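You operate a simulated robot arm through the tools that you are given. There is no shell and no other tool. Be economical: measure what you need, move in short steps, check, and stop when the job is done.

You run a simulated robot arm. Do the job below in one go: nothing can be reset, and whatever is moved stays where it is left.

TASK
Take the blue cloth and leave it on the top of the steel table. Put the purple cloth on the collect sheet on the table. Put the tea bottle that expires last from the sink table top on the top of the wooden table. Open the right green door. The order is free. Set down upright: tea bottle.

The check looks at the end state, three seconds after you hand in, the way a careful person would. Anything else that was tipped, shoved, dropped, spilled or broken makes it a failure. Flat cloth is picked up by pressing the open fingertips on it (5 to 10 N) and closing them slowly along it; thin cloth reads only 2 to 8 mm in the jaws.

THE ROBOT
A 6-joint arm with a fingered hand on a trunk, on a base that drives. Base frame: it is fixed to the floor where the robot stands at the start and does not move with it; the origin is under the middle of the robot, x ahead of it, y to its left, z up; the surface under the hand at the start is at about z = 0.746. Lengths are in m, angles in degrees, forces in N, time in s.
With the tool pointing down near the work surface it reaches from about 0.24 to 0.6 m from the robot's upright axis, wherever it stands. Its first joint turns from -166.0 to 166.0 degrees. Places, roughly: blue cloth (8x6x3 cm) [0.5, -0.1, 0.6]; collect sheet on the table (18x17 cm) [0.56, -1.9, 0.72]; purple cloth (11x7x4 cm) [-2.3, -2, 0.8]; right green door [0.8, -0.4, 0.3]; tea bottle [-2.5, 4.25, 1]; top of the steel table [2.7, 1.6, 0.8]; top of the wooden table [-1.6, 3.2, 0.8]. Payload 3.2 kg.
The TCP is the grasp point between the finger pads, 0.022 m short of the fingertips. In the tool frame z runs along the fingers and y along their closing line. Largest opening 0.112 m; the body of the gripper starts 0.06 m behind the TCP. The gripper is a hand of 3 fingers: y runs from the thumb to the fingers, the wrist lies at [0, 0, -0.218] in the tool frame, and closing takes about 1.5 s.
Orientation is that of the tool frame in the base frame, as a unit quaternion [x, y, z, w]. With the fingers straight down and closing along the base's y, the tool's x points along the base's -x, its y along +y and its z along -z.

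THE INTERFACE
- The arm moves only by the tool nudge_tool. Its argument "moves" is a list of rows, each an object of numbers (a shift or turn left out is 0, a gripper value left out holds the last): "ax", "ay", "az": the turn, a rotation vector about the tool's x, y, z in units of 8 degrees (1.0 is 8 degrees); "x", "y", "z": the shift along the tool's x, y, z in units of 40 mm (1.0 is 40 mm); "gripper": the opening, from 0 (shut) to 1 (fully open). In form: [{"ax": .., "ay": .., "az": .., "x": .., "y": .., "z": .., "gripper": ..}, ...]. A call has 1 to 10 rows; each row shifts and turns the commanded pose from where the row before left it, along the tool's axes as they then stand. A call with a number of a shift or a turn outside -1 to 1 is refused whole. Each row takes 0.2 s and may step no farther than 0.05 m and 8.6 degrees from the row before; otherwise, or with a gripper value out of range, the whole call is refused. Where a pose cannot be reached the arm comes as near as it can. A force on the tool above 40 N (or 10 N above the force at the start of the call, whichever is more), or a blocked arm, ends the call early, and 0.2 s more pass. The fingers move at their own pace (about 0.108 m/s each) and stop on an object; they squeeze with about 21 N. The grip force told is the motor's: it shows also when the fingers shut on nothing. Time passes only in rows, and 0.2 s behind the last, so rows that do not move let the fingers close. The reply holds the time, the measured pose of the TCP, the force on the tool along the base axes, the opening and the grip force, in the units named above and with some noise, with the torque about the TCP (base axes, N m) and any sound that the robot's microphone picked up.
- Cameras (640 x 400 px; columns grow to the right, rows downward): "scene" is now at [0.0099, 0.1328, 1.3139]; the picture's right is [-0.44, -0.90, 0.00], its down [-0.68, 0.33, -0.66] and it looks along [0.59, -0.29, -0.75] (base axes); focal length 289 px, centre (320, 200). "wrist" rides on the gripper at [0.066, 0.003, -0.08] in the tool frame; the picture's right is [-0.05, 1.00, 0.00], its down [-0.77, -0.04, -0.64] and it looks along [-0.64, -0.03, 0.77] (tool axes); focal length 275 px, centre (320, 200). There is no depth. A picture from a camera that has moved, and an enlarged one, comes with that camera's place and axes in the base frame and with its lens.
- snapshot(camera): a new picture of that camera. It takes no simulated time.
- slide_trunk(by): slides the trunk up (or, below 0, down) by that many m; the arm and the scene camera ride with it, the base frame stays. It gives what a move gives, with no picture.
- drive_base(legs): drives the robot by 1 to 6 legs, each [ahead, turn to the left] in m and degrees, along the robot's own axes; the way and the turn of a leg run together, so that a leg with both is an arc; at most 1.5 m and 180 degrees a leg. The arm and the cameras ride along, it lands a little off, and it stops where it bumps. It gives what a move gives.
- hand_shape(shape): the hand has 3 fingers and takes this shape, open, in about a second: jaw (thumb against the fingers, like two jaws); tri (thumb and two fingers); tip (a fingertip pinch); poke (one finger out to press); point (the index stretched); flat (the hand flat); cup (the hand cupped); fist (a fist). The gripper value then closes the fingers along that shape, each until it touches; the sizes above hold for jaw. It gives what a move gives, with no picture.
- pan_tilt(pan, tilt): turns the head with the scene camera to pan (to the left, within 155 degrees either way) and tilt (down, from -29 to 69), counted from straight ahead of the robot. It gives what a move gives.
- inspect(camera, box): a new picture of the part [left, top, right, bottom] of that camera's present view, enlarged. It takes no simulated time.
- hand_in(): hands the job in; it is judged then, once.

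Go step by step. Nothing tells you exact positions but the pictures and the camera data: compare them with the known pose of the tool, close in by small moves and look again before you grip or let go. The budget is 165 turns and 112 pictures, counting those below and the enlarged ones. Unless the task says otherwise, let go and move clear before handing in, and close with one line.

The tools are called after ">>>" as a command line: name --argument value ..., lists and objects as JSON in quotes. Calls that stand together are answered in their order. nudge_tool: Moves the arm, as the interface text tells. Its arguments: {"type":"object","properties":{"moves":{"type":"array","items":{"type":"object","properties":{"ax":{"type":"number"},"ay":{"type":"number"},"az":{"type":"number"},"x":{"type":"number"},"y":{"type":"number"},"z":{"type":"number"},"gripper":{"type":"number"}}}}},"required":["moves"]} The other tools are called the same way: slide_trunk (by) slides the trunk up or down; hand_shape (shape) gives the hand a shape; drive_base (legs) drives the base; pan_tilt (pan, tilt) turns the head that bears the scene camera; snapshot (camera) takes a picture; inspect (camera, box) takes an enlarged picture of a part of a camera's view; hand_in () hands the job in.

At the start:

```text
t: 0.0
position: [0.2923, -0.1754, 0.8293]
tcp_rot: [0.0, 1.0, 0.0, 0.0]
contact_force: [0.1, -0.6, -0.2]
ft_torque: [-0.03, -0.01, 0.03]
finger_gap: 0.1121
gripper_force: 0.1
shape: jaw
trunk travel left (down, up): [-0.35, 0.24]
robot x, y, heading: [-0.0002, -0.0011, 0.0]
head pan, tilt: [-26.1, 48.8]
```

scene: 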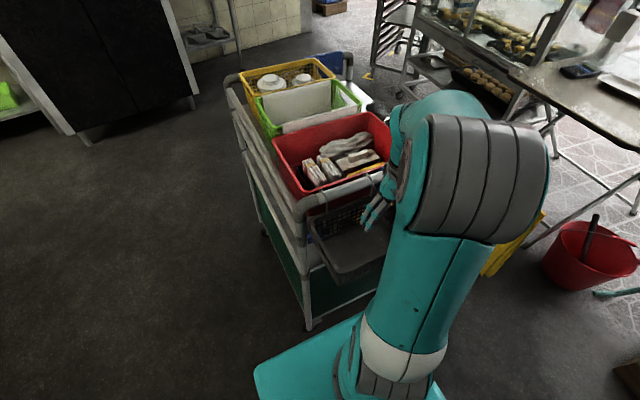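
wrist: 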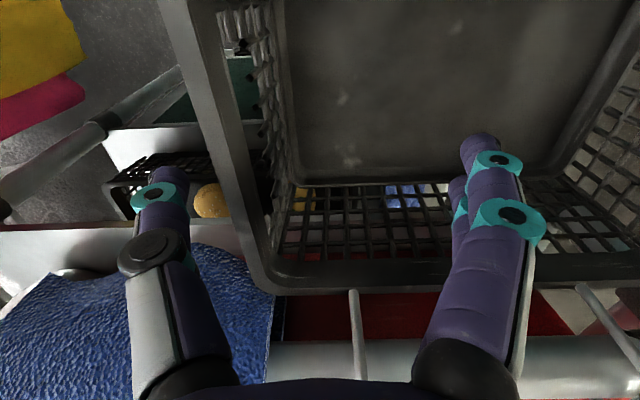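

I see a trolley with crates ahead and a basket in front of the hand; blue material shows under the hand. I'll look around first.

>>> inspect --camera "scene" --box '[220, 40, 460, 320]'

>>> inspect --camera "wrist" --box '[0, 100, 640, 400]'

```text
1.43 times, centred on (340, 180) of scene
camera zoom: at [0.0099, 0.1328, 1.3139], right [-0.44, -0.9, 0.0], down [-0.68, 0.33, -0.66], along [0.59, -0.29, -0.75], focal length 413 px, centre (291, 229)
```

zoom: 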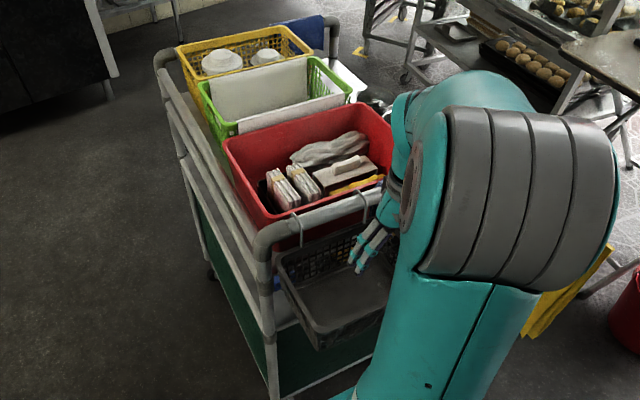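

```text
1.00 times, centred on (320, 250) of wrist (not enlarged: the box is as wide or as high as the picture)
camera zoom: at [0.2272, -0.1724, 0.9092], right [0.05, 1.0, 0.0], down [0.77, -0.04, 0.64], along [0.64, -0.03, -0.77], focal length 275 px, centre (320, 150)
```

zoom: 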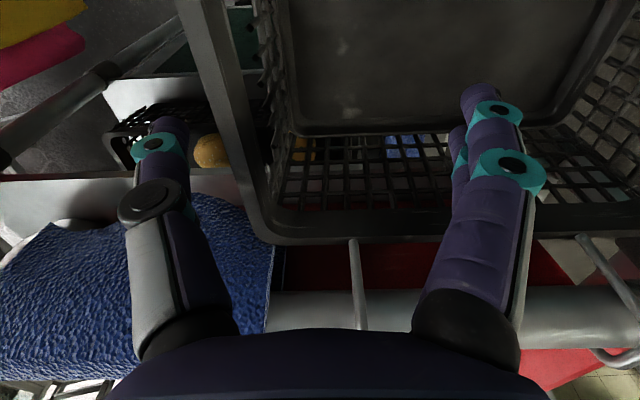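

The arm hides part of the trolley. I'll pan the head to survey the room.

>>> pan_tilt --pan -90 --tilt 25

>>> snapshot --camera "scene"

>>> pan_tilt --pan -150 --tilt 20

>>> snapshot --camera "scene"

>>> pan_tilt --pan 125 --tilt 15

>>> snapshot --camera "scene"

>>> pan_tilt --pan 40 --tilt 20

>>> snapshot --camera "scene"

>>> pan_tilt --pan -25 --tilt 20

>>> snapshot --camera "scene"

```text
t: 1.3
position: [0.293, -0.1756, 0.8292]
tcp_rot: [0.0, 1.0, 0.0, 0.0]
contact_force: [1.3, -0.4, 0.0]
ft_torque: [0.0, 0.02, 0.01]
finger_gap: 0.1117
gripper_force: 0.1
shape: jaw
trunk travel left (down, up): [-0.35, 0.24]
robot x, y, heading: [-0.0001, 0.0012, 0.0]
head pan, tilt: [-90.0, 25.0]
```

```text
107 pictures are left
camera scene: at [-0.0602, 0.075, 1.3498], right [-1.0, 0.0, 0.0], down [0.0, 0.42, -0.91], along [0.0, -0.91, -0.42], focal length 289 px, centre (320, 200)
```

scene: 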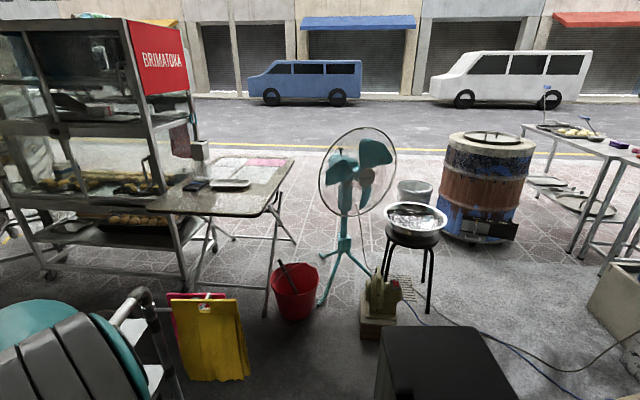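

```text
t: 2.6
position: [0.2929, -0.1749, 0.8282]
tcp_rot: [0.0, 1.0, 0.0, 0.001]
contact_force: [0.6, -0.4, -0.1]
ft_torque: [0.0, 0.01, 0.0]
finger_gap: 0.1118
gripper_force: 0.1
shape: jaw
trunk travel left (down, up): [-0.35, 0.24]
robot x, y, heading: [0.0024, -0.0002, -0.2]
head pan, tilt: [-150.0, 20.0]
```

```text
106 pictures are left
camera scene: at [-0.1409, 0.1205, 1.3579], right [-0.5, 0.87, 0.0], down [0.3, 0.17, -0.94], along [-0.81, -0.47, -0.34], focal length 289 px, centre (320, 200)
```

scene: 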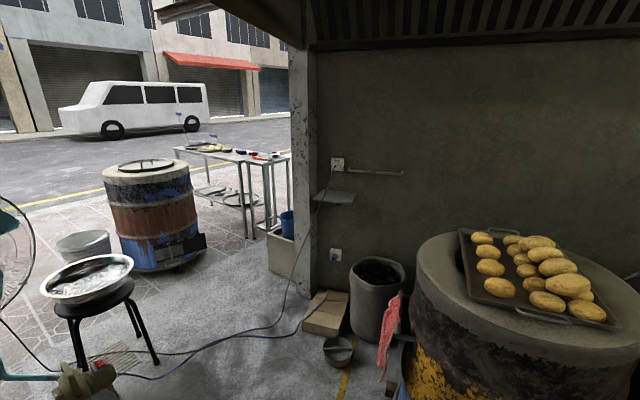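

```text
t: 6.4
position: [0.292, -0.1759, 0.8288]
tcp_rot: [0.0, 1.0, 0.0, 0.0]
contact_force: [-0.8, -0.3, 0.5]
ft_torque: [0.0, -0.03, 0.0]
finger_gap: 0.112
gripper_force: 0.0
shape: jaw
trunk travel left (down, up): [-0.35, 0.24]
robot x, y, heading: [0.0002, 0.0018, -0.1]
head pan, tilt: [125.0, 15.0]
```

```text
105 pictures are left
camera scene: at [-0.1138, 0.2437, 1.366], right [0.82, 0.57, 0.0], down [0.15, -0.21, -0.97], along [-0.55, 0.79, -0.26], focal length 289 px, centre (320, 200)
```

scene: 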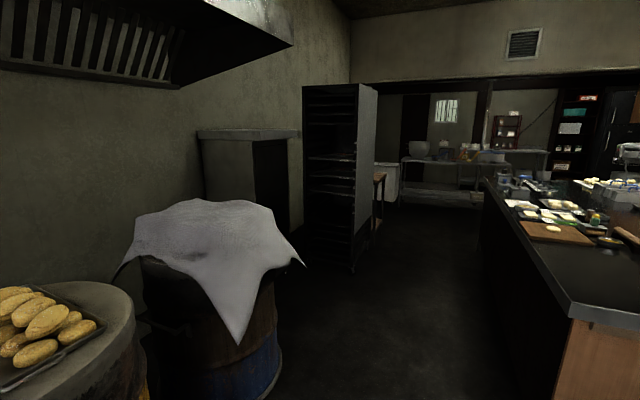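

```text
t: 8.0
position: [0.2939, -0.1762, 0.8291]
tcp_rot: [0.0, 1.0, 0.0, -0.001]
contact_force: [0.0, 0.4, 0.1]
ft_torque: [0.03, 0.03, 0.02]
finger_gap: 0.1117
gripper_force: 0.1
shape: jaw
trunk travel left (down, up): [-0.35, 0.24]
robot x, y, heading: [-0.0032, 0.0006, -0.3]
head pan, tilt: [40.0, 20.0]
```

```text
104 pictures are left
camera scene: at [0.011, 0.227, 1.3579], right [0.64, -0.77, 0.0], down [-0.26, -0.22, -0.94], along [0.72, 0.6, -0.34], focal length 289 px, centre (320, 200)
```

scene: 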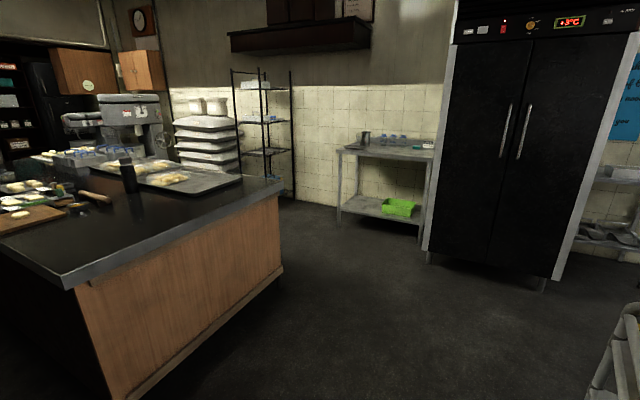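

```text
t: 9.4
position: [0.293, -0.1752, 0.8277]
tcp_rot: [-0.001, 1.0, 0.0, 0.0]
contact_force: [-0.5, 0.6, -0.3]
ft_torque: [0.0, 0.04, -0.02]
finger_gap: 0.1119
gripper_force: 0.0
shape: jaw
trunk travel left (down, up): [-0.35, 0.24]
robot x, y, heading: [-0.0, -0.0018, 0.0]
head pan, tilt: [-25.0, 20.0]
```

```text
103 pictures are left
camera scene: at [0.0242, 0.1278, 1.3579], right [-0.42, -0.91, 0.0], down [-0.31, 0.14, -0.94], along [0.85, -0.4, -0.34], focal length 289 px, centre (320, 200)
```

scene: 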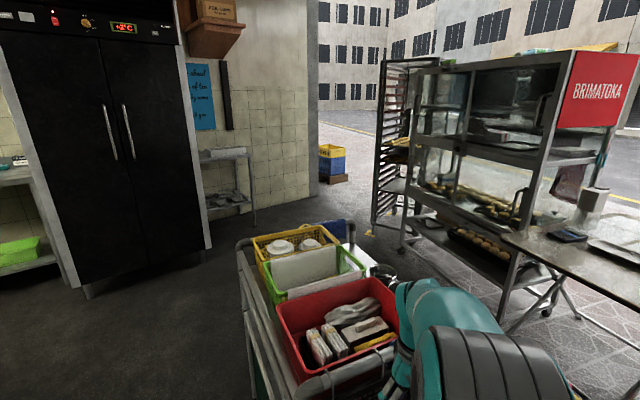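

Next I look down at my immediate surroundings on the right side and at the trolley.

>>> pan_tilt --pan -70 --tilt 55

>>> snapshot --camera "scene"

>>> pan_tilt --pan -130 --tilt 55

>>> snapshot --camera "scene"

>>> pan_tilt --pan 5 --tilt 60

>>> snapshot --camera "scene"

```text
t: 10.5
position: [0.2941, -0.175, 0.8278]
tcp_rot: [0.0, 1.0, 0.001, 0.0]
contact_force: [0.0, 0.4, 0.8]
ft_torque: [0.02, 0.0, 0.01]
finger_gap: 0.112
gripper_force: 0.1
shape: jaw
trunk travel left (down, up): [-0.35, 0.24]
robot x, y, heading: [0.0003, -0.0027, -0.0]
head pan, tilt: [-70.0, 55.0]
```

```text
102 pictures are left
camera scene: at [-0.0355, 0.0994, 1.3058], right [-0.94, -0.34, 0.0], down [-0.28, 0.77, -0.57], along [0.2, -0.54, -0.82], focal length 289 px, centre (320, 200)
```

scene: 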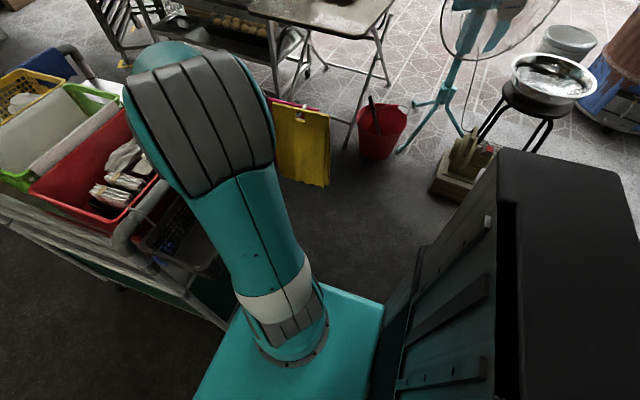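

```text
t: 11.8
position: [0.2931, -0.1758, 0.8292]
tcp_rot: [0.0, 1.0, 0.0, 0.0]
contact_force: [-0.4, 0.4, 0.1]
ft_torque: [0.05, -0.01, -0.03]
finger_gap: 0.112
gripper_force: 0.1
shape: jaw
trunk travel left (down, up): [-0.35, 0.24]
robot x, y, heading: [-0.0048, -0.0007, -0.0]
head pan, tilt: [-130.0, 55.0]
```

```text
101 pictures are left
camera scene: at [-0.1066, 0.1119, 1.3058], right [-0.77, 0.64, 0.0], down [0.53, 0.63, -0.57], along [-0.37, -0.44, -0.82], focal length 289 px, centre (320, 200)
```

scene: 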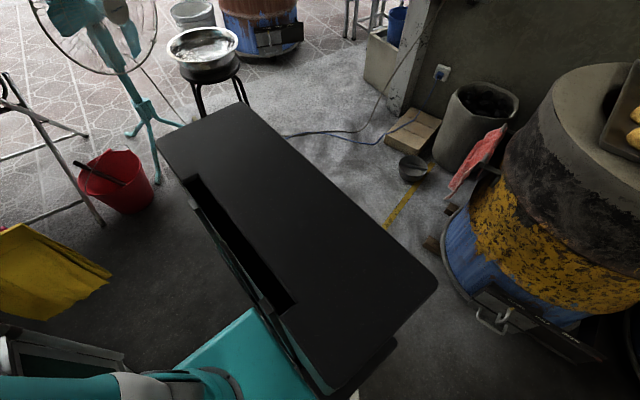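

```text
t: 14.0
position: [0.2922, -0.174, 0.8283]
tcp_rot: [0.0, 1.0, 0.0, 0.0]
contact_force: [0.8, -0.3, -0.9]
ft_torque: [0.0, -0.01, -0.02]
finger_gap: 0.1119
gripper_force: 0.2
shape: jaw
trunk travel left (down, up): [-0.35, 0.24]
robot x, y, heading: [-0.0031, -0.0022, 0.0]
head pan, tilt: [5.0, 60.0]
```

```text
100 pictures are left
camera scene: at [0.0061, 0.1729, 1.2997], right [0.09, -1.0, 0.0], down [-0.86, -0.08, -0.5], along [0.5, 0.04, -0.87], focal length 289 px, centre (320, 200)
```

scene: 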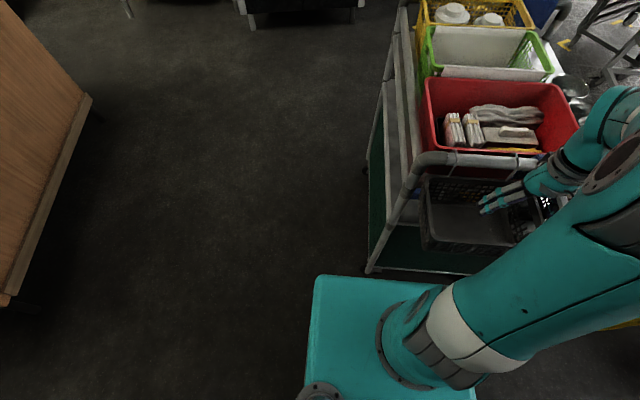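

The robot's body is compact; the blue cloth seems to lie on the trolley's middle shelf near its left edge. I'll back off and go to the trolley's left side to look.

>>> drive_base --legs '[[-0.25, 0], [0, 90], [0.55, 0], [0, -90]]'

>>> pan_tilt --pan -35 --tilt 40

>>> snapshot --camera "scene"

```text
t: 15.1
position: [0.2313, -0.1756, 0.8309]
tcp_rot: [0.009, 1.0, 0.0, 0.012]
contact_force: [9.4, -0.3, -0.9]
ft_torque: [-0.12, -0.1, -0.6]
finger_gap: 0.1117
gripper_force: 0.2
shape: jaw
trunk travel left (down, up): [-0.35, 0.24]
robot x, y, heading: [-0.0693, 0.0013, -0.1]
head pan, tilt: [5.0, 60.0]
stopped in leg 1: the force on the tool passed its limit at 107 N (the readings are from after the stop); the commanded pose is now the measured one
```

```text
t: 16.1
position: [0.2329, -0.1768, 0.8301]
tcp_rot: [0.008, 1.0, 0.0, 0.011]
contact_force: [15.2, -0.4, 0.0]
ft_torque: [-0.01, -0.15, -0.93]
finger_gap: 0.112
gripper_force: 0.0
shape: jaw
trunk travel left (down, up): [-0.35, 0.24]
robot x, y, heading: [-0.0663, 0.0009, -0.2]
head pan, tilt: [-35.0, 40.0]
```

```text
99 pictures are left
camera scene: at [-0.057, 0.1185, 1.3264], right [-0.57, -0.82, 0.0], down [-0.53, 0.37, -0.77], along [0.63, -0.44, -0.64], focal length 289 px, centre (320, 200)
```

scene: 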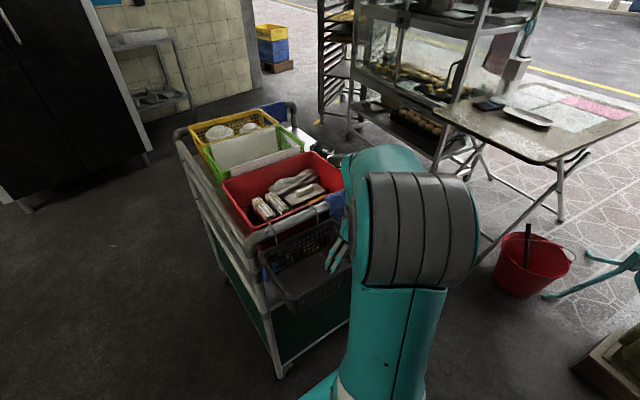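

The fingers caught the hanging basket's rim while backing. I'll look before relieving it.

>>> snapshot --camera "wrist"

```text
98 pictures are left
camera wrist: at [0.1646, -0.1717, 0.9099], right [0.06, 1.0, 0.0], down [0.76, -0.05, 0.65], along [0.65, -0.04, -0.76], focal length 275 px, centre (320, 200)
```

wrist: 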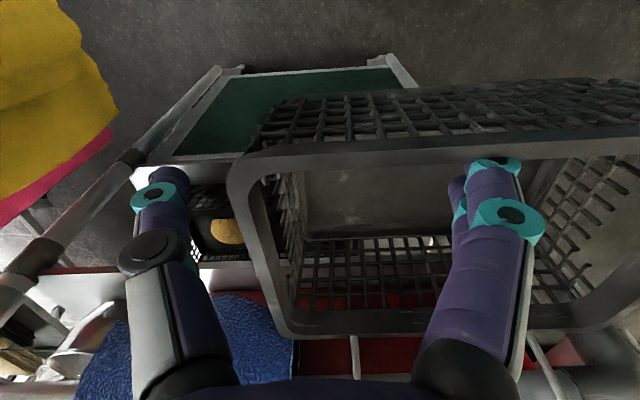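

>>> nudge_tool --moves '[{"x": -0.6}, {"x": -0.6}, {"x": -0.3}, {"z": -0.8}, {"z": -1}]'

>>> snapshot --camera "wrist"

```text
t: 17.4
position: [0.2851, -0.1783, 0.9016]
tcp_rot: [0.008, 1.0, 0.0, 0.012]
contact_force: [-0.2, -0.6, 0.7]
ft_torque: [-0.01, 0.01, 0.0]
finger_gap: 0.1118
gripper_force: 0.1
shape: jaw
trunk travel left (down, up): [-0.35, 0.24]
robot x, y, heading: [-0.068, -0.0016, -0.1]
head pan, tilt: [-35.0, 40.0]
```

```text
97 pictures are left
camera wrist: at [0.2182, -0.1737, 0.9814], right [0.06, 1.0, 0.0], down [0.76, -0.05, 0.65], along [0.65, -0.04, -0.76], focal length 275 px, centre (320, 200)
```

wrist: 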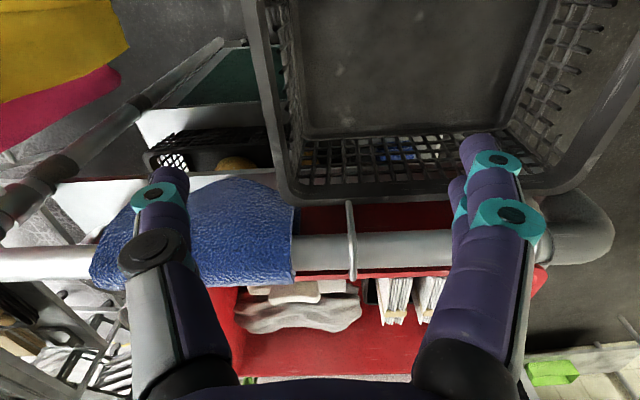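

The basket swung back in place and the fingers are clear of it. I'll rise a bit more, then drive round to the trolley's left side.

>>> nudge_tool --moves '[{"z": -1}, {"z": -1}]'

>>> drive_base --legs '[[-0.2, 0], [0, 90], [0.55, 0], [0, -90]]'

>>> pan_tilt --pan -50 --tilt 45

>>> snapshot --camera "scene"

```text
t: 17.9
position: [0.2849, -0.1782, 0.9833]
tcp_rot: [0.009, 1.0, 0.0, 0.012]
contact_force: [-0.1, 0.3, 0.6]
ft_torque: [0.01, 0.01, -0.02]
finger_gap: 0.112
gripper_force: 0.1
shape: jaw
trunk travel left (down, up): [-0.35, 0.24]
robot x, y, heading: [-0.0667, 0.0017, -0.4]
head pan, tilt: [-35.0, 40.0]
```

```text
t: 29.9
position: [0.0884, 0.3462, 0.9828]
tcp_rot: [0.028, 1.0, -0.001, 0.012]
contact_force: [-0.3, -0.4, -0.1]
ft_torque: [0.02, -0.02, 0.01]
finger_gap: 0.1121
gripper_force: 0.0
shape: jaw
trunk travel left (down, up): [-0.35, 0.24]
robot x, y, heading: [-0.2567, 0.5405, -2.4]
head pan, tilt: [-35.0, 40.0]
```

```text
t: 30.7
position: [0.0896, 0.3458, 0.9837]
tcp_rot: [0.027, 1.0, 0.0, 0.012]
contact_force: [-0.2, 0.6, 0.4]
ft_torque: [0.02, 0.02, 0.02]
finger_gap: 0.1117
gripper_force: 0.0
shape: jaw
trunk travel left (down, up): [-0.35, 0.24]
robot x, y, heading: [-0.2611, 0.5393, -2.2]
head pan, tilt: [-50.0, 45.0]
```

```text
96 pictures are left
camera scene: at [-0.2625, 0.644, 1.3192], right [-0.79, -0.61, 0.0], down [-0.43, 0.56, -0.71], along [0.43, -0.56, -0.71], focal length 289 px, centre (320, 200)
```

scene: 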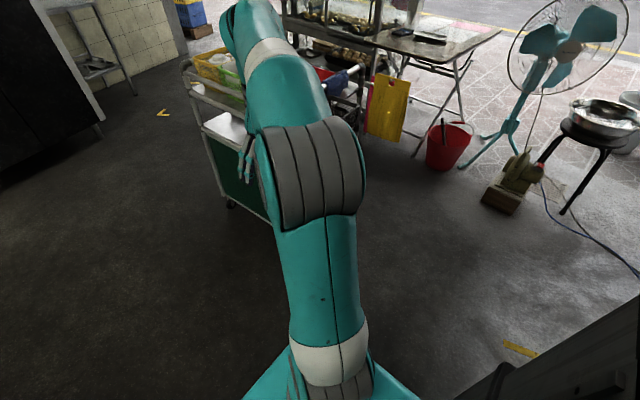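

>>> drive_base --legs '[[0.65, 2]]'

>>> slide_trunk --by -0.2

>>> pan_tilt --pan -95 --tilt 40

>>> snapshot --camera "scene"

>>> snapshot --camera "wrist"

```text
t: 34.4
position: [0.7474, 0.3312, 0.9819]
tcp_rot: [0.02, 1.0, -0.001, 0.011]
contact_force: [0.0, 0.0, 0.1]
ft_torque: [-0.01, 0.0, -0.02]
finger_gap: 0.1118
gripper_force: 0.1
shape: jaw
trunk travel left (down, up): [-0.35, 0.24]
robot x, y, heading: [0.3925, 0.5157, -1.2]
head pan, tilt: [-50.0, 45.0]
```

```text
t: 36.5
position: [0.7468, 0.3305, 0.7824]
tcp_rot: [0.019, 1.0, 0.0, 0.012]
contact_force: [-0.1, -0.6, 0.9]
ft_torque: [0.0, -0.02, 0.03]
finger_gap: 0.1117
gripper_force: 0.0
shape: jaw
trunk travel left (down, up): [-0.15, 0.44]
robot x, y, heading: [0.3943, 0.5148, -1.5]
head pan, tilt: [-50.0, 45.0]
```

```text
t: 37.6
position: [0.7475, 0.33, 0.784]
tcp_rot: [0.02, 1.0, 0.0, 0.012]
contact_force: [0.5, 0.3, -0.9]
ft_torque: [-0.03, 0.01, -0.01]
finger_gap: 0.1121
gripper_force: 0.1
shape: jaw
trunk travel left (down, up): [-0.15, 0.44]
robot x, y, heading: [0.3981, 0.5184, -1.2]
head pan, tilt: [-95.0, 40.0]
```

```text
95 pictures are left
camera scene: at [0.3321, 0.6021, 1.1265], right [-0.99, 0.11, 0.0], down [0.07, 0.64, -0.77], along [-0.08, -0.76, -0.64], focal length 289 px, centre (320, 200)
```

scene: 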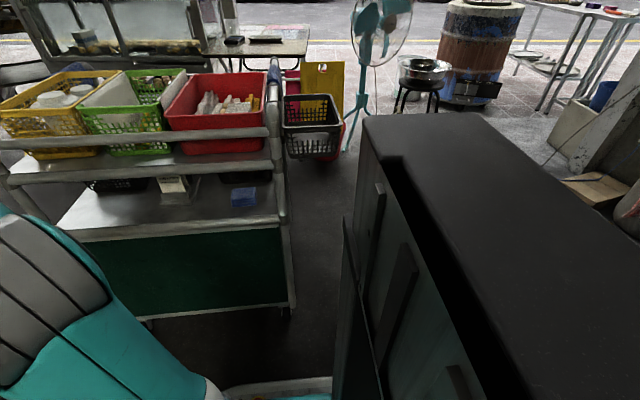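

```text
94 pictures are left
camera wrist: at [0.6802, 0.3365, 0.8621], right [0.09, 1.0, 0.0], down [0.75, -0.07, 0.65], along [0.65, -0.06, -0.76], focal length 275 px, centre (320, 200)
```

wrist: 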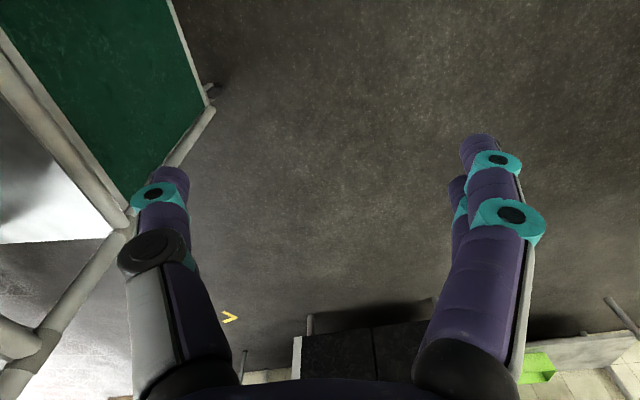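

The blue folded cloth sits on the middle shelf at about (0.48, -0.06, 0.59), open to this side. I'll turn the hand so it can reach in horizontally with the jaws closing along x.

>>> nudge_tool --moves '[{"az": -1}, {"az": -1}, {"az": -1}, {"az": -1}, {"az": -1}, {"az": -1}, {"az": -1}, {"az": -1}, {"az": -1}, {"az": -1}]'

```text
t: 39.9
position: [0.757, 0.5764, 0.6281]
tcp_rot: [-0.625, 0.78, -0.015, 0.008]
contact_force: [-0.3, -0.5, -0.2]
ft_torque: [0.02, -0.02, -0.03]
finger_gap: 0.1121
gripper_force: 0.0
shape: jaw
out of reach, approached as far as the arm can: row 3, 4, 5, 6, 7, 8, 9, 10
trunk travel left (down, up): [-0.15, 0.44]
robot x, y, heading: [0.3971, 0.5182, -1.2]
head pan, tilt: [-95.0, 40.0]
```

>>> snapshot --camera "wrist"

>>> nudge_tool --moves '[{}, {}]'

```text
93 pictures are left
camera wrist: at [0.7375, 0.5123, 0.7097], right [-0.96, 0.27, -0.03], down [0.19, 0.75, 0.63], along [0.19, 0.6, -0.77], focal length 275 px, centre (320, 200)
```

wrist: 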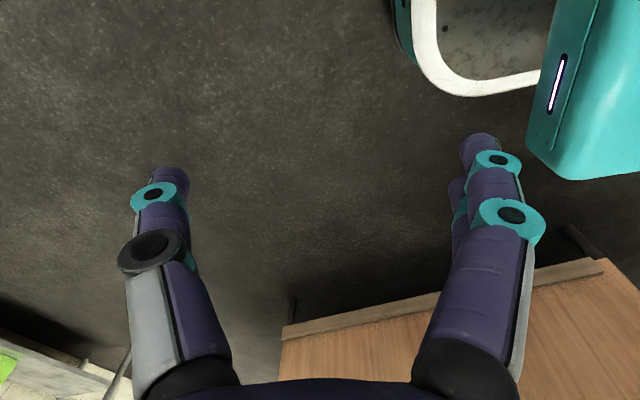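

```text
t: 40.5
position: [0.7574, 0.5735, 0.629]
tcp_rot: [-0.624, 0.781, -0.015, 0.008]
contact_force: [-0.5, -0.7, -0.4]
ft_torque: [0.01, 0.03, 0.03]
finger_gap: 0.1117
gripper_force: 0.1
shape: jaw
trunk travel left (down, up): [-0.15, 0.44]
robot x, y, heading: [0.3997, 0.5162, -1.5]
head pan, tilt: [-95.0, 40.0]
```

The wrist roll hit its limit that way; I'll lift and roll the other way round instead.

>>> nudge_tool --moves '[{"z": -1}, {"z": -1}, {"z": -1}, {"az": 1, "x": 0.5}, {"az": 1, "x": 0.5}, {"az": 1}, {"az": 1}, {"az": 1}, {"az": 1}, {"az": 1}]'

>>> nudge_tool --moves '[{"az": 1}, {"az": 1}, {"az": 1}, {"az": 1}, {"az": 1}, {"az": 1}, {"az": 1}, {"az": 1}, {"az": 1}, {"az": 1}]'

```text
t: 42.6
position: [0.7255, 0.5855, 0.7199]
tcp_rot: [-0.187, 0.982, -0.003, 0.011]
contact_force: [0.6, 0.1, 1.0]
ft_torque: [0.01, 0.0, 0.02]
finger_gap: 0.1117
gripper_force: 0.1
shape: jaw
out of reach, approached as far as the arm can: row 1, 2, 3
trunk travel left (down, up): [-0.15, 0.44]
robot x, y, heading: [0.3973, 0.519, -1.3]
head pan, tilt: [-95.0, 40.0]
```

```text
t: 44.9
position: [0.7253, 0.5862, 0.72]
tcp_rot: [0.488, 0.873, 0.005, 0.011]
contact_force: [-0.5, 0.6, 0.2]
ft_torque: [0.0, -0.02, 0.01]
finger_gap: 0.112
gripper_force: 0.0
shape: jaw
trunk travel left (down, up): [-0.15, 0.44]
robot x, y, heading: [0.3939, 0.5203, -1.5]
head pan, tilt: [-95.0, 40.0]
```

>>> nudge_tool --moves '[{"az": 1}, {"az": 1}, {"az": 1}, {"az": 1}, {"az": 1}, {"az": 1}, {"az": 1}, {"az": 1}, {"az": 1}, {"az": 1}]'

>>> nudge_tool --moves '[{"az": 1}, {"az": 1}, {"az": 1}, {"az": 1}, {"az": 1}]'

```text
t: 47.0
position: [0.7249, 0.5857, 0.7204]
tcp_rot: [0.935, 0.355, 0.011, 0.006]
contact_force: [-0.1, -0.6, -0.3]
ft_torque: [0.0, 0.02, 0.01]
finger_gap: 0.1119
gripper_force: 0.1
shape: jaw
trunk travel left (down, up): [-0.15, 0.44]
robot x, y, heading: [0.3992, 0.5201, -1.5]
head pan, tilt: [-95.0, 40.0]
```

```text
t: 48.2
position: [0.7259, 0.5851, 0.7204]
tcp_rot: [1.0, 0.014, 0.013, 0.001]
contact_force: [-0.5, 0.0, -0.6]
ft_torque: [0.02, 0.04, -0.07]
finger_gap: 0.112
gripper_force: 0.1
shape: jaw
trunk travel left (down, up): [-0.15, 0.44]
robot x, y, heading: [0.3991, 0.5223, -1.4]
head pan, tilt: [-95.0, 40.0]
```

The roll worked. Now I turn the base right so the trolley's side is ahead of the robot.

>>> drive_base --legs '[[0, -88]]'

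>>> pan_tilt --pan 0 --tilt 50

>>> snapshot --camera "scene"

>>> snapshot --camera "wrist"

```text
t: 52.4
position: [0.4736, 0.1921, 0.7203]
tcp_rot: [0.726, -0.688, 0.006, 0.008]
contact_force: [-1.0, 0.6, -0.8]
ft_torque: [-0.02, 0.01, 0.04]
finger_gap: 0.1119
gripper_force: 0.1
shape: jaw
trunk travel left (down, up): [-0.15, 0.44]
robot x, y, heading: [0.395, 0.5201, -89.6]
head pan, tilt: [-95.0, 40.0]
```

```text
t: 54.1
position: [0.4737, 0.1929, 0.7197]
tcp_rot: [0.726, -0.688, 0.008, 0.008]
contact_force: [-0.6, -0.2, 0.0]
ft_torque: [0.03, 0.01, 0.02]
finger_gap: 0.1115
gripper_force: 0.0
shape: jaw
trunk travel left (down, up): [-0.15, 0.44]
robot x, y, heading: [0.4001, 0.5157, -90.0]
head pan, tilt: [0.0, 50.0]
```

```text
92 pictures are left
camera scene: at [0.5634, 0.5026, 1.1123], right [-1.0, 0.0, 0.0], down [0.0, 0.77, -0.64], along [0.0, -0.64, -0.77], focal length 289 px, centre (320, 200)
```

scene: 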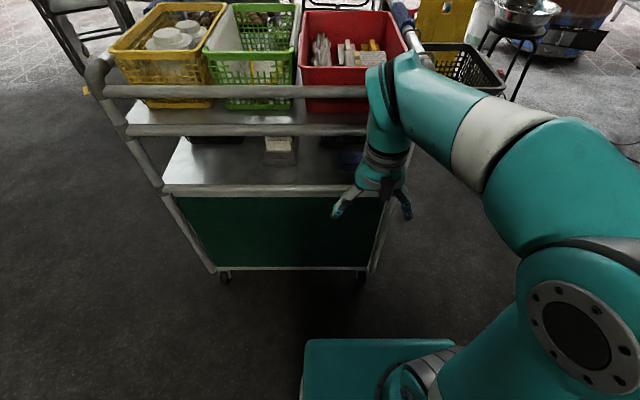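

```text
91 pictures are left
camera wrist: at [0.4745, 0.1281, 0.8025], right [-1.0, -0.01, 0.0], down [-0.01, 0.79, 0.62], along [-0.01, 0.62, -0.79], focal length 275 px, centre (320, 200)
```

wrist: 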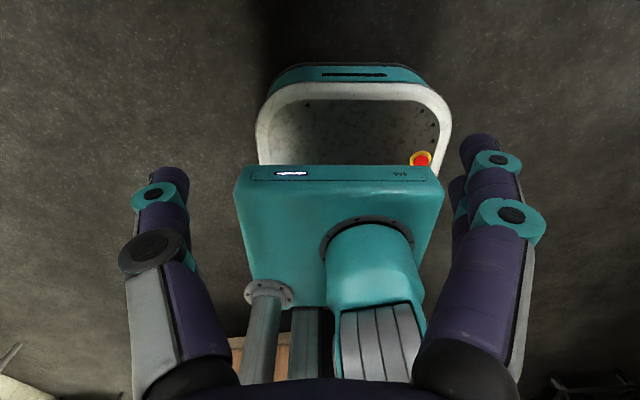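

Gap between shelf and lower tube is about z 0.58–0.735. I'll back up a little and pitch the hand forward with the camera on top.

>>> drive_base --legs '[[-0.15, 0]]'

>>> nudge_tool --moves '[{"az": 0.38, "x": 0.5}, {"ay": 1, "x": 0.72, "z": 0.05}, {"ay": 1, "x": 0.7, "z": 0.15}, {"ay": 1, "x": 0.67, "z": 0.25}, {"ay": 1, "x": 0.63, "z": 0.34}, {"ay": 1, "x": 0.58, "z": 0.42}, {"ay": 1, "x": 0.51, "z": 0.5}, {"ay": 1, "x": 0.44, "z": 0.57}, {"ay": 1, "x": 0.36, "z": 0.62}]'

>>> snapshot --camera "wrist"

>>> snapshot --camera "scene"

```text
t: 55.5
position: [0.4727, 0.343, 0.7196]
tcp_rot: [0.727, -0.686, 0.008, 0.008]
contact_force: [-0.7, 0.5, -0.6]
ft_torque: [-0.01, 0.02, 0.01]
finger_gap: 0.112
gripper_force: 0.0
shape: jaw
trunk travel left (down, up): [-0.15, 0.44]
robot x, y, heading: [0.3985, 0.6685, -89.8]
head pan, tilt: [0.0, 50.0]
```

```text
t: 57.5
position: [0.4749, 0.0707, 0.7744]
tcp_rot: [0.602, -0.598, 0.374, 0.374]
contact_force: [-0.8, 0.3, 0.5]
ft_torque: [0.0, 0.01, 0.01]
finger_gap: 0.1118
gripper_force: 0.0
shape: jaw
out of reach, approached as far as the arm can: row 8, 9
trunk travel left (down, up): [-0.15, 0.44]
robot x, y, heading: [0.3945, 0.6696, -89.8]
head pan, tilt: [0.0, 50.0]
```

```text
90 pictures are left
camera wrist: at [0.4721, 0.1143, 0.869], right [-1.0, 0.01, -0.04], down [0.03, 0.91, -0.41], along [0.03, -0.41, -0.91], focal length 275 px, centre (320, 200)
```

wrist: 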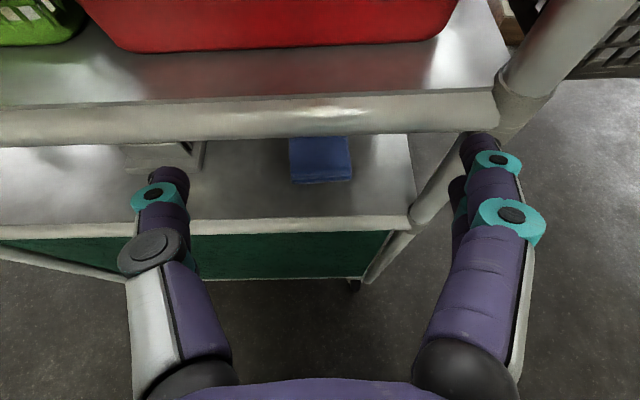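

```text
89 pictures are left
camera scene: at [0.5632, 0.6531, 1.1123], right [-1.0, 0.0, 0.0], down [0.0, 0.77, -0.64], along [0.0, -0.64, -0.77], focal length 289 px, centre (320, 200)
```

scene: 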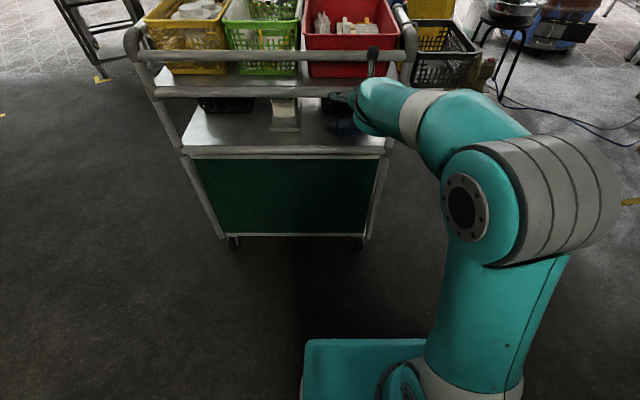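

The hand now points into the trolley gap with the cloth between the fingers. I lower the trunk to bring it below the lower tube.

>>> slide_trunk --by -0.13

>>> snapshot --camera "wrist"

```text
t: 59.1
position: [0.4746, 0.071, 0.6432]
tcp_rot: [0.603, -0.597, 0.375, 0.374]
contact_force: [-0.5, 0.9, -0.7]
ft_torque: [0.01, -0.03, 0.0]
finger_gap: 0.112
gripper_force: 0.1
shape: jaw
trunk travel left (down, up): [-0.02, 0.57]
robot x, y, heading: [0.3975, 0.6704, -89.7]
head pan, tilt: [0.0, 50.0]
```

```text
88 pictures are left
camera wrist: at [0.472, 0.1145, 0.739], right [-1.0, 0.01, -0.04], down [0.03, 0.91, -0.41], along [0.03, -0.41, -0.91], focal length 275 px, centre (320, 200)
```

wrist: 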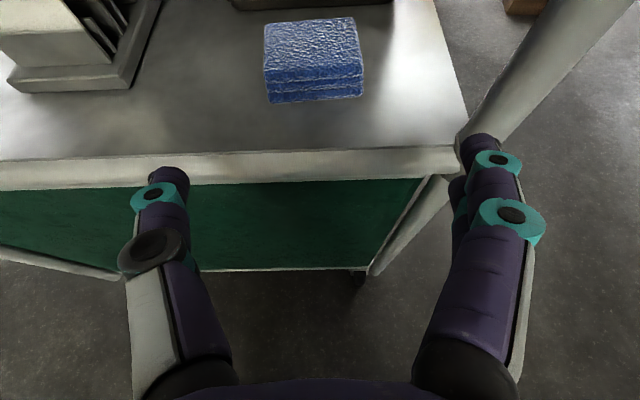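

>>> nudge_tool --moves '[{"z": 0.8, "x": 0.3, "y": -0.09}, {"z": 0.8, "x": 0.25, "y": -0.08}, {"z": 0.8, "x": 0.1}]'

>>> snapshot --camera "wrist"

```text
t: 59.9
position: [0.4824, -0.0274, 0.6257]
tcp_rot: [0.603, -0.597, 0.375, 0.374]
contact_force: [-0.6, 0.5, -1.0]
ft_torque: [-0.05, 0.0, 0.0]
finger_gap: 0.1117
gripper_force: 0.1
shape: jaw
trunk travel left (down, up): [-0.02, 0.57]
robot x, y, heading: [0.3959, 0.6688, -89.9]
head pan, tilt: [0.0, 50.0]
```

```text
87 pictures are left
camera wrist: at [0.48, 0.0159, 0.7219], right [-1.0, 0.01, -0.04], down [0.03, 0.91, -0.41], along [0.03, -0.41, -0.91], focal length 275 px, centre (320, 200)
```

wrist: 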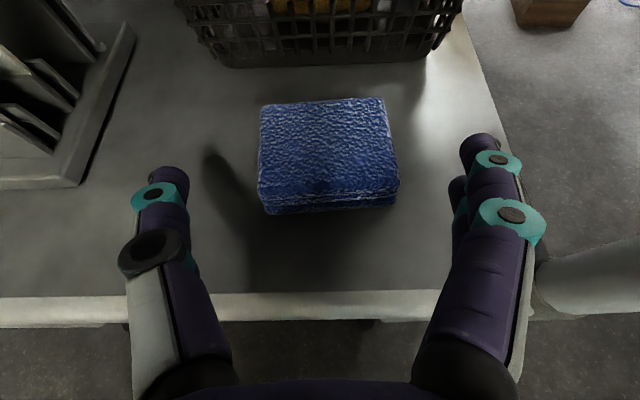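

>>> nudge_tool --moves '[{"z": 0.48, "x": -0.08}, {"z": 0.48, "x": -0.06}, {}]'

>>> snapshot --camera "wrist"

```text
t: 60.7
position: [0.4828, -0.0589, 0.605]
tcp_rot: [0.602, -0.598, 0.375, 0.375]
contact_force: [-0.6, -0.4, -0.3]
ft_torque: [0.01, 0.01, -0.03]
finger_gap: 0.1119
gripper_force: 0.1
shape: jaw
trunk travel left (down, up): [-0.02, 0.57]
robot x, y, heading: [0.3995, 0.6672, -89.6]
head pan, tilt: [0.0, 50.0]
```

```text
86 pictures are left
camera wrist: at [0.4807, -0.0166, 0.6997], right [-1.0, 0.01, -0.04], down [0.03, 0.91, -0.41], along [0.03, -0.41, -0.91], focal length 275 px, centre (320, 200)
```

wrist: 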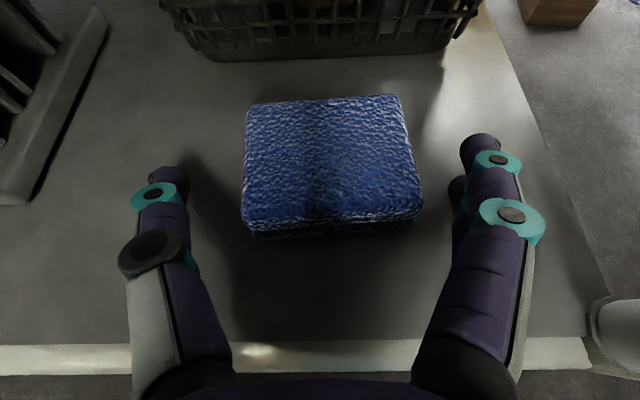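

The cloth lies between the fingers; closing.

>>> nudge_tool --moves '[{"gripper": 0.6}, {"gripper": 0.4}, {"gripper": 0.2}, {"gripper": 0}, {}, {}, {}]'

>>> snapshot --camera "wrist"

```text
t: 62.3
position: [0.4835, -0.0595, 0.6034]
tcp_rot: [0.603, -0.597, 0.374, 0.374]
contact_force: [0.0, 0.2, 0.0]
ft_torque: [0.0, 0.02, 0.0]
finger_gap: 0.0668
gripper_force: 21.3
shape: jaw
trunk travel left (down, up): [-0.02, 0.57]
robot x, y, heading: [0.3973, 0.6681, -90.0]
head pan, tilt: [0.0, 50.0]
```

```text
85 pictures are left
camera wrist: at [0.4807, -0.0163, 0.6997], right [-1.0, 0.01, -0.04], down [0.03, 0.91, -0.41], along [0.03, -0.41, -0.91], focal length 275 px, centre (320, 200)
```

wrist: 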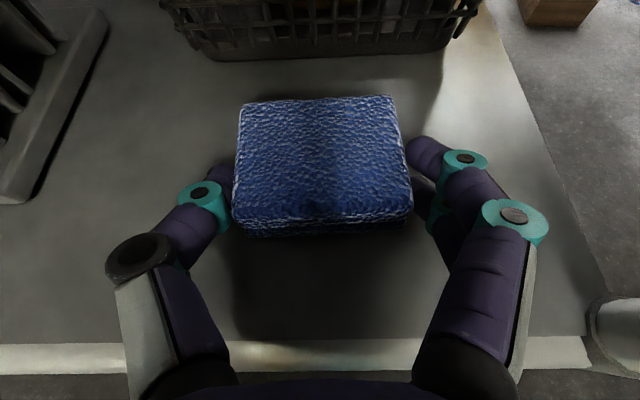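

Gripped at 67 mm. Lift slightly and retreat the way I came.

>>> nudge_tool --moves '[{"z": -0.12, "x": 0.25}, {"z": -0.5}, {"z": -0.7, "x": -0.2}, {"z": -0.8, "x": -0.25}, {"z": -0.8, "x": -0.3}, {"z": -0.8, "x": -0.3}, {"z": -0.6, "x": -0.2}]'

>>> snapshot --camera "wrist"

```text
t: 63.9
position: [0.4807, 0.1139, 0.6526]
tcp_rot: [0.604, -0.598, 0.373, 0.372]
contact_force: [0.4, 0.2, -0.3]
ft_torque: [0.01, 0.02, 0.01]
finger_gap: 0.0668
gripper_force: 21.3
shape: jaw
out of reach, approached as far as the arm can: row 6
trunk travel left (down, up): [-0.02, 0.57]
robot x, y, heading: [0.4008, 0.668, -89.7]
head pan, tilt: [0.0, 50.0]
```

```text
84 pictures are left
camera wrist: at [0.4779, 0.1555, 0.748], right [-1.0, 0.01, -0.04], down [0.03, 0.91, -0.41], along [0.03, -0.41, -0.91], focal length 275 px, centre (320, 200)
```

wrist: 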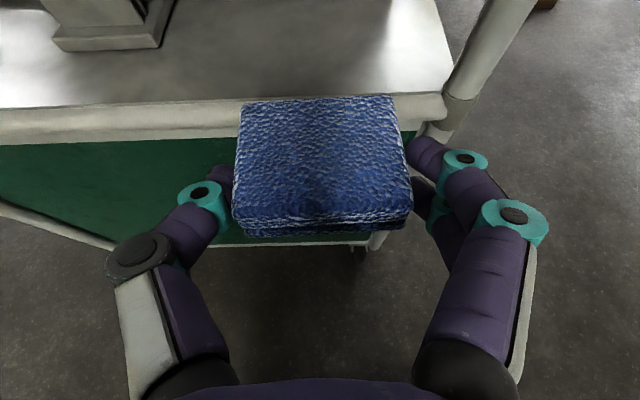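

Cloth in hand. I back off, turn toward the steel table and raise the trunk.

>>> drive_base --legs '[[-0.08, 0], [0, 90]]'

>>> slide_trunk --by 0.42

>>> pan_tilt --pan 20 --tilt 30

>>> snapshot --camera "scene"

```text
t: 68.8
position: [0.9525, 0.8401, 0.6526]
tcp_rot: [0.85, 0.009, 0.527, -0.004]
contact_force: [0.6, -0.7, 0.2]
ft_torque: [-0.03, 0.03, 0.01]
finger_gap: 0.067
gripper_force: 20.6
shape: jaw
trunk travel left (down, up): [-0.02, 0.57]
robot x, y, heading: [0.3992, 0.7489, 1.0]
head pan, tilt: [0.0, 50.0]
```

```text
refused: 0.42 is not a number from -0.4 to 0.4
```

```text
t: 69.6
position: [0.9519, 0.8394, 0.6524]
tcp_rot: [0.85, 0.009, 0.527, -0.004]
contact_force: [-0.2, 0.7, -0.7]
ft_torque: [0.03, 0.03, 0.01]
finger_gap: 0.0668
gripper_force: 21.1
shape: jaw
trunk travel left (down, up): [-0.02, 0.57]
robot x, y, heading: [0.3973, 0.7476, 1.3]
head pan, tilt: [20.0, 30.0]
```

```text
83 pictures are left
camera scene: at [0.4186, 0.9469, 1.0117], right [0.36, -0.93, 0.0], down [-0.47, -0.18, -0.87], along [0.81, 0.31, -0.5], focal length 289 px, centre (320, 200)
```

scene: 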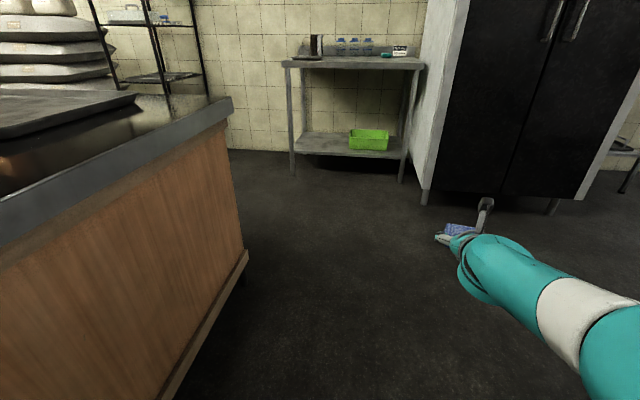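

>>> slide_trunk --by 0.4

>>> drive_base --legs '[[0, 22], [1.35, 0], [0, -11]]'

>>> pan_tilt --pan 0 --tilt 35

>>> snapshot --camera "scene"

>>> snapshot --camera "wrist"

```text
t: 73.5
position: [0.9523, 0.8392, 1.052]
tcp_rot: [0.85, 0.01, 0.527, -0.004]
contact_force: [-0.3, 0.6, -1.0]
ft_torque: [0.01, 0.02, -0.02]
finger_gap: 0.0667
gripper_force: 21.2
shape: jaw
trunk travel left (down, up): [-0.42, 0.17]
robot x, y, heading: [0.398, 0.7501, 1.0]
head pan, tilt: [20.0, 30.0]
```

```text
t: 81.9
position: [2.1248, 1.4599, 1.0518]
tcp_rot: [0.845, 0.094, 0.524, -0.057]
contact_force: [0.0, 0.7, -0.8]
ft_torque: [0.02, 0.02, 0.01]
finger_gap: 0.0665
gripper_force: 20.9
shape: jaw
trunk travel left (down, up): [-0.42, 0.17]
robot x, y, heading: [1.5989, 1.2635, 12.4]
head pan, tilt: [20.0, 30.0]
```

```text
t: 82.8
position: [2.1261, 1.4601, 1.0523]
tcp_rot: [0.844, 0.094, 0.525, -0.056]
contact_force: [-0.3, -0.1, -0.8]
ft_torque: [0.01, 0.01, 0.0]
finger_gap: 0.0666
gripper_force: 20.7
shape: jaw
trunk travel left (down, up): [-0.42, 0.17]
robot x, y, heading: [1.5995, 1.2647, 12.5]
head pan, tilt: [0.0, 35.0]
```

```text
82 pictures are left
camera scene: at [1.5914, 1.4318, 1.404], right [0.21, -0.98, 0.0], down [-0.56, -0.12, -0.82], along [0.8, 0.18, -0.57], focal length 289 px, centre (320, 200)
```

scene: 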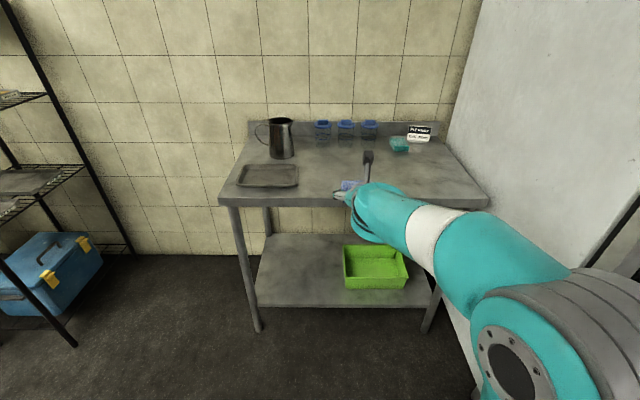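

```text
81 pictures are left
camera wrist: at [2.0845, 1.4486, 1.148], right [0.2, -0.98, -0.04], down [-0.9, -0.16, -0.41], along [0.39, 0.11, -0.91], focal length 275 px, centre (320, 200)
```

wrist: 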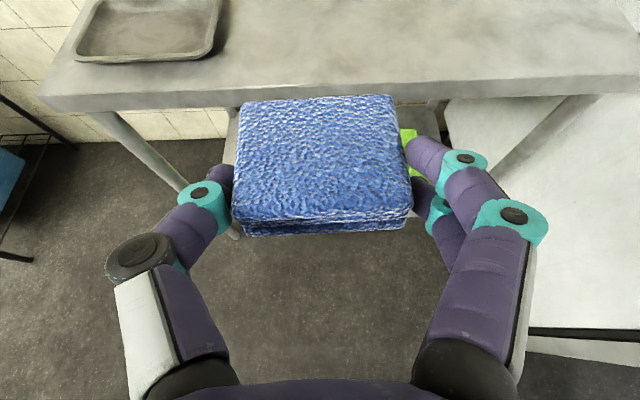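

The table front is free between the tray and the white sign. I drive 0.36 m ahead so the cloth is over it.

>>> drive_base --legs '[[0.37, 0]]'

>>> snapshot --camera "wrist"

>>> snapshot --camera "scene"

```text
t: 85.1
position: [2.4842, 1.5312, 1.0521]
tcp_rot: [0.845, 0.089, 0.524, -0.053]
contact_force: [0.2, -1.0, 0.0]
ft_torque: [0.01, -0.01, -0.01]
finger_gap: 0.0671
gripper_force: 20.6
shape: jaw
trunk travel left (down, up): [-0.42, 0.17]
robot x, y, heading: [1.9584, 1.3411, 11.5]
head pan, tilt: [0.0, 35.0]
```

```text
80 pictures are left
camera wrist: at [2.4436, 1.5191, 1.1479], right [0.19, -0.98, -0.04], down [-0.9, -0.15, -0.41], along [0.39, 0.11, -0.91], focal length 275 px, centre (320, 200)
```

wrist: 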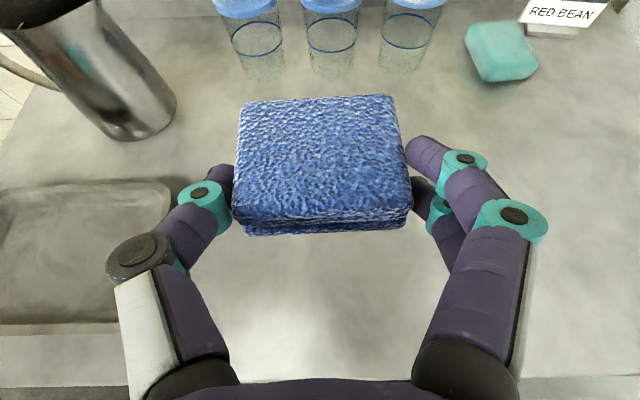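

```text
79 pictures are left
camera scene: at [1.9504, 1.5079, 1.404], right [0.2, -0.98, 0.0], down [-0.56, -0.12, -0.82], along [0.8, 0.17, -0.57], focal length 289 px, centre (320, 200)
```

scene: 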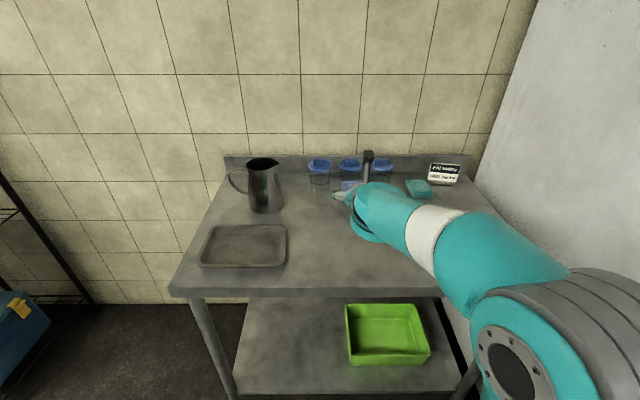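

>>> slide_trunk --by -0.16

>>> snapshot --camera "wrist"

```text
t: 86.9
position: [2.4837, 1.5304, 0.8933]
tcp_rot: [0.845, 0.089, 0.525, -0.053]
contact_force: [0.3, -0.3, -0.5]
ft_torque: [0.03, 0.04, -0.02]
finger_gap: 0.067
gripper_force: 21.2
shape: jaw
trunk travel left (down, up): [-0.26, 0.33]
robot x, y, heading: [1.9567, 1.3384, 11.7]
head pan, tilt: [0.0, 35.0]
```

```text
78 pictures are left
camera wrist: at [2.4434, 1.5191, 0.988], right [0.19, -0.98, -0.04], down [-0.9, -0.15, -0.41], along [0.39, 0.11, -0.91], focal length 275 px, centre (320, 200)
```

wrist: 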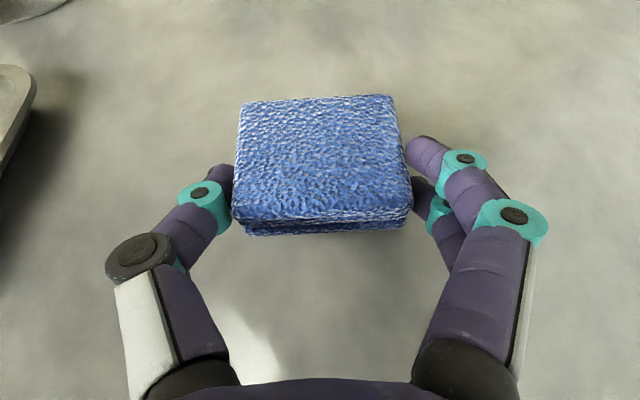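

>>> nudge_tool --moves '[{"z": 0.11, "x": -0.22}, {"z": 0.11, "x": -0.22}, {}]'

>>> nudge_tool --moves '[{"z": 0.05, "x": -0.11}, {"z": 0.05, "x": -0.11}, {}]'

```text
t: 87.7
position: [2.4851, 1.5311, 0.8926]
tcp_rot: [0.845, 0.089, 0.524, -0.053]
contact_force: [1.0, -0.1, -0.1]
ft_torque: [-0.02, 0.01, 0.01]
finger_gap: 0.0668
gripper_force: 21.2
shape: jaw
out of reach, approached as far as the arm can: row 1, 2
trunk travel left (down, up): [-0.26, 0.33]
robot x, y, heading: [1.959, 1.3407, 11.8]
head pan, tilt: [0.0, 35.0]
```

```text
t: 88.5
position: [2.4849, 1.5309, 0.889]
tcp_rot: [0.847, 0.089, 0.521, -0.052]
contact_force: [0.5, 1.4, 0.5]
ft_torque: [0.0, 0.02, 0.01]
finger_gap: 0.0668
gripper_force: 20.4
shape: jaw
out of reach, approached as far as the arm can: row 2
trunk travel left (down, up): [-0.26, 0.33]
robot x, y, heading: [1.9563, 1.3386, 11.7]
head pan, tilt: [0.0, 35.0]
```

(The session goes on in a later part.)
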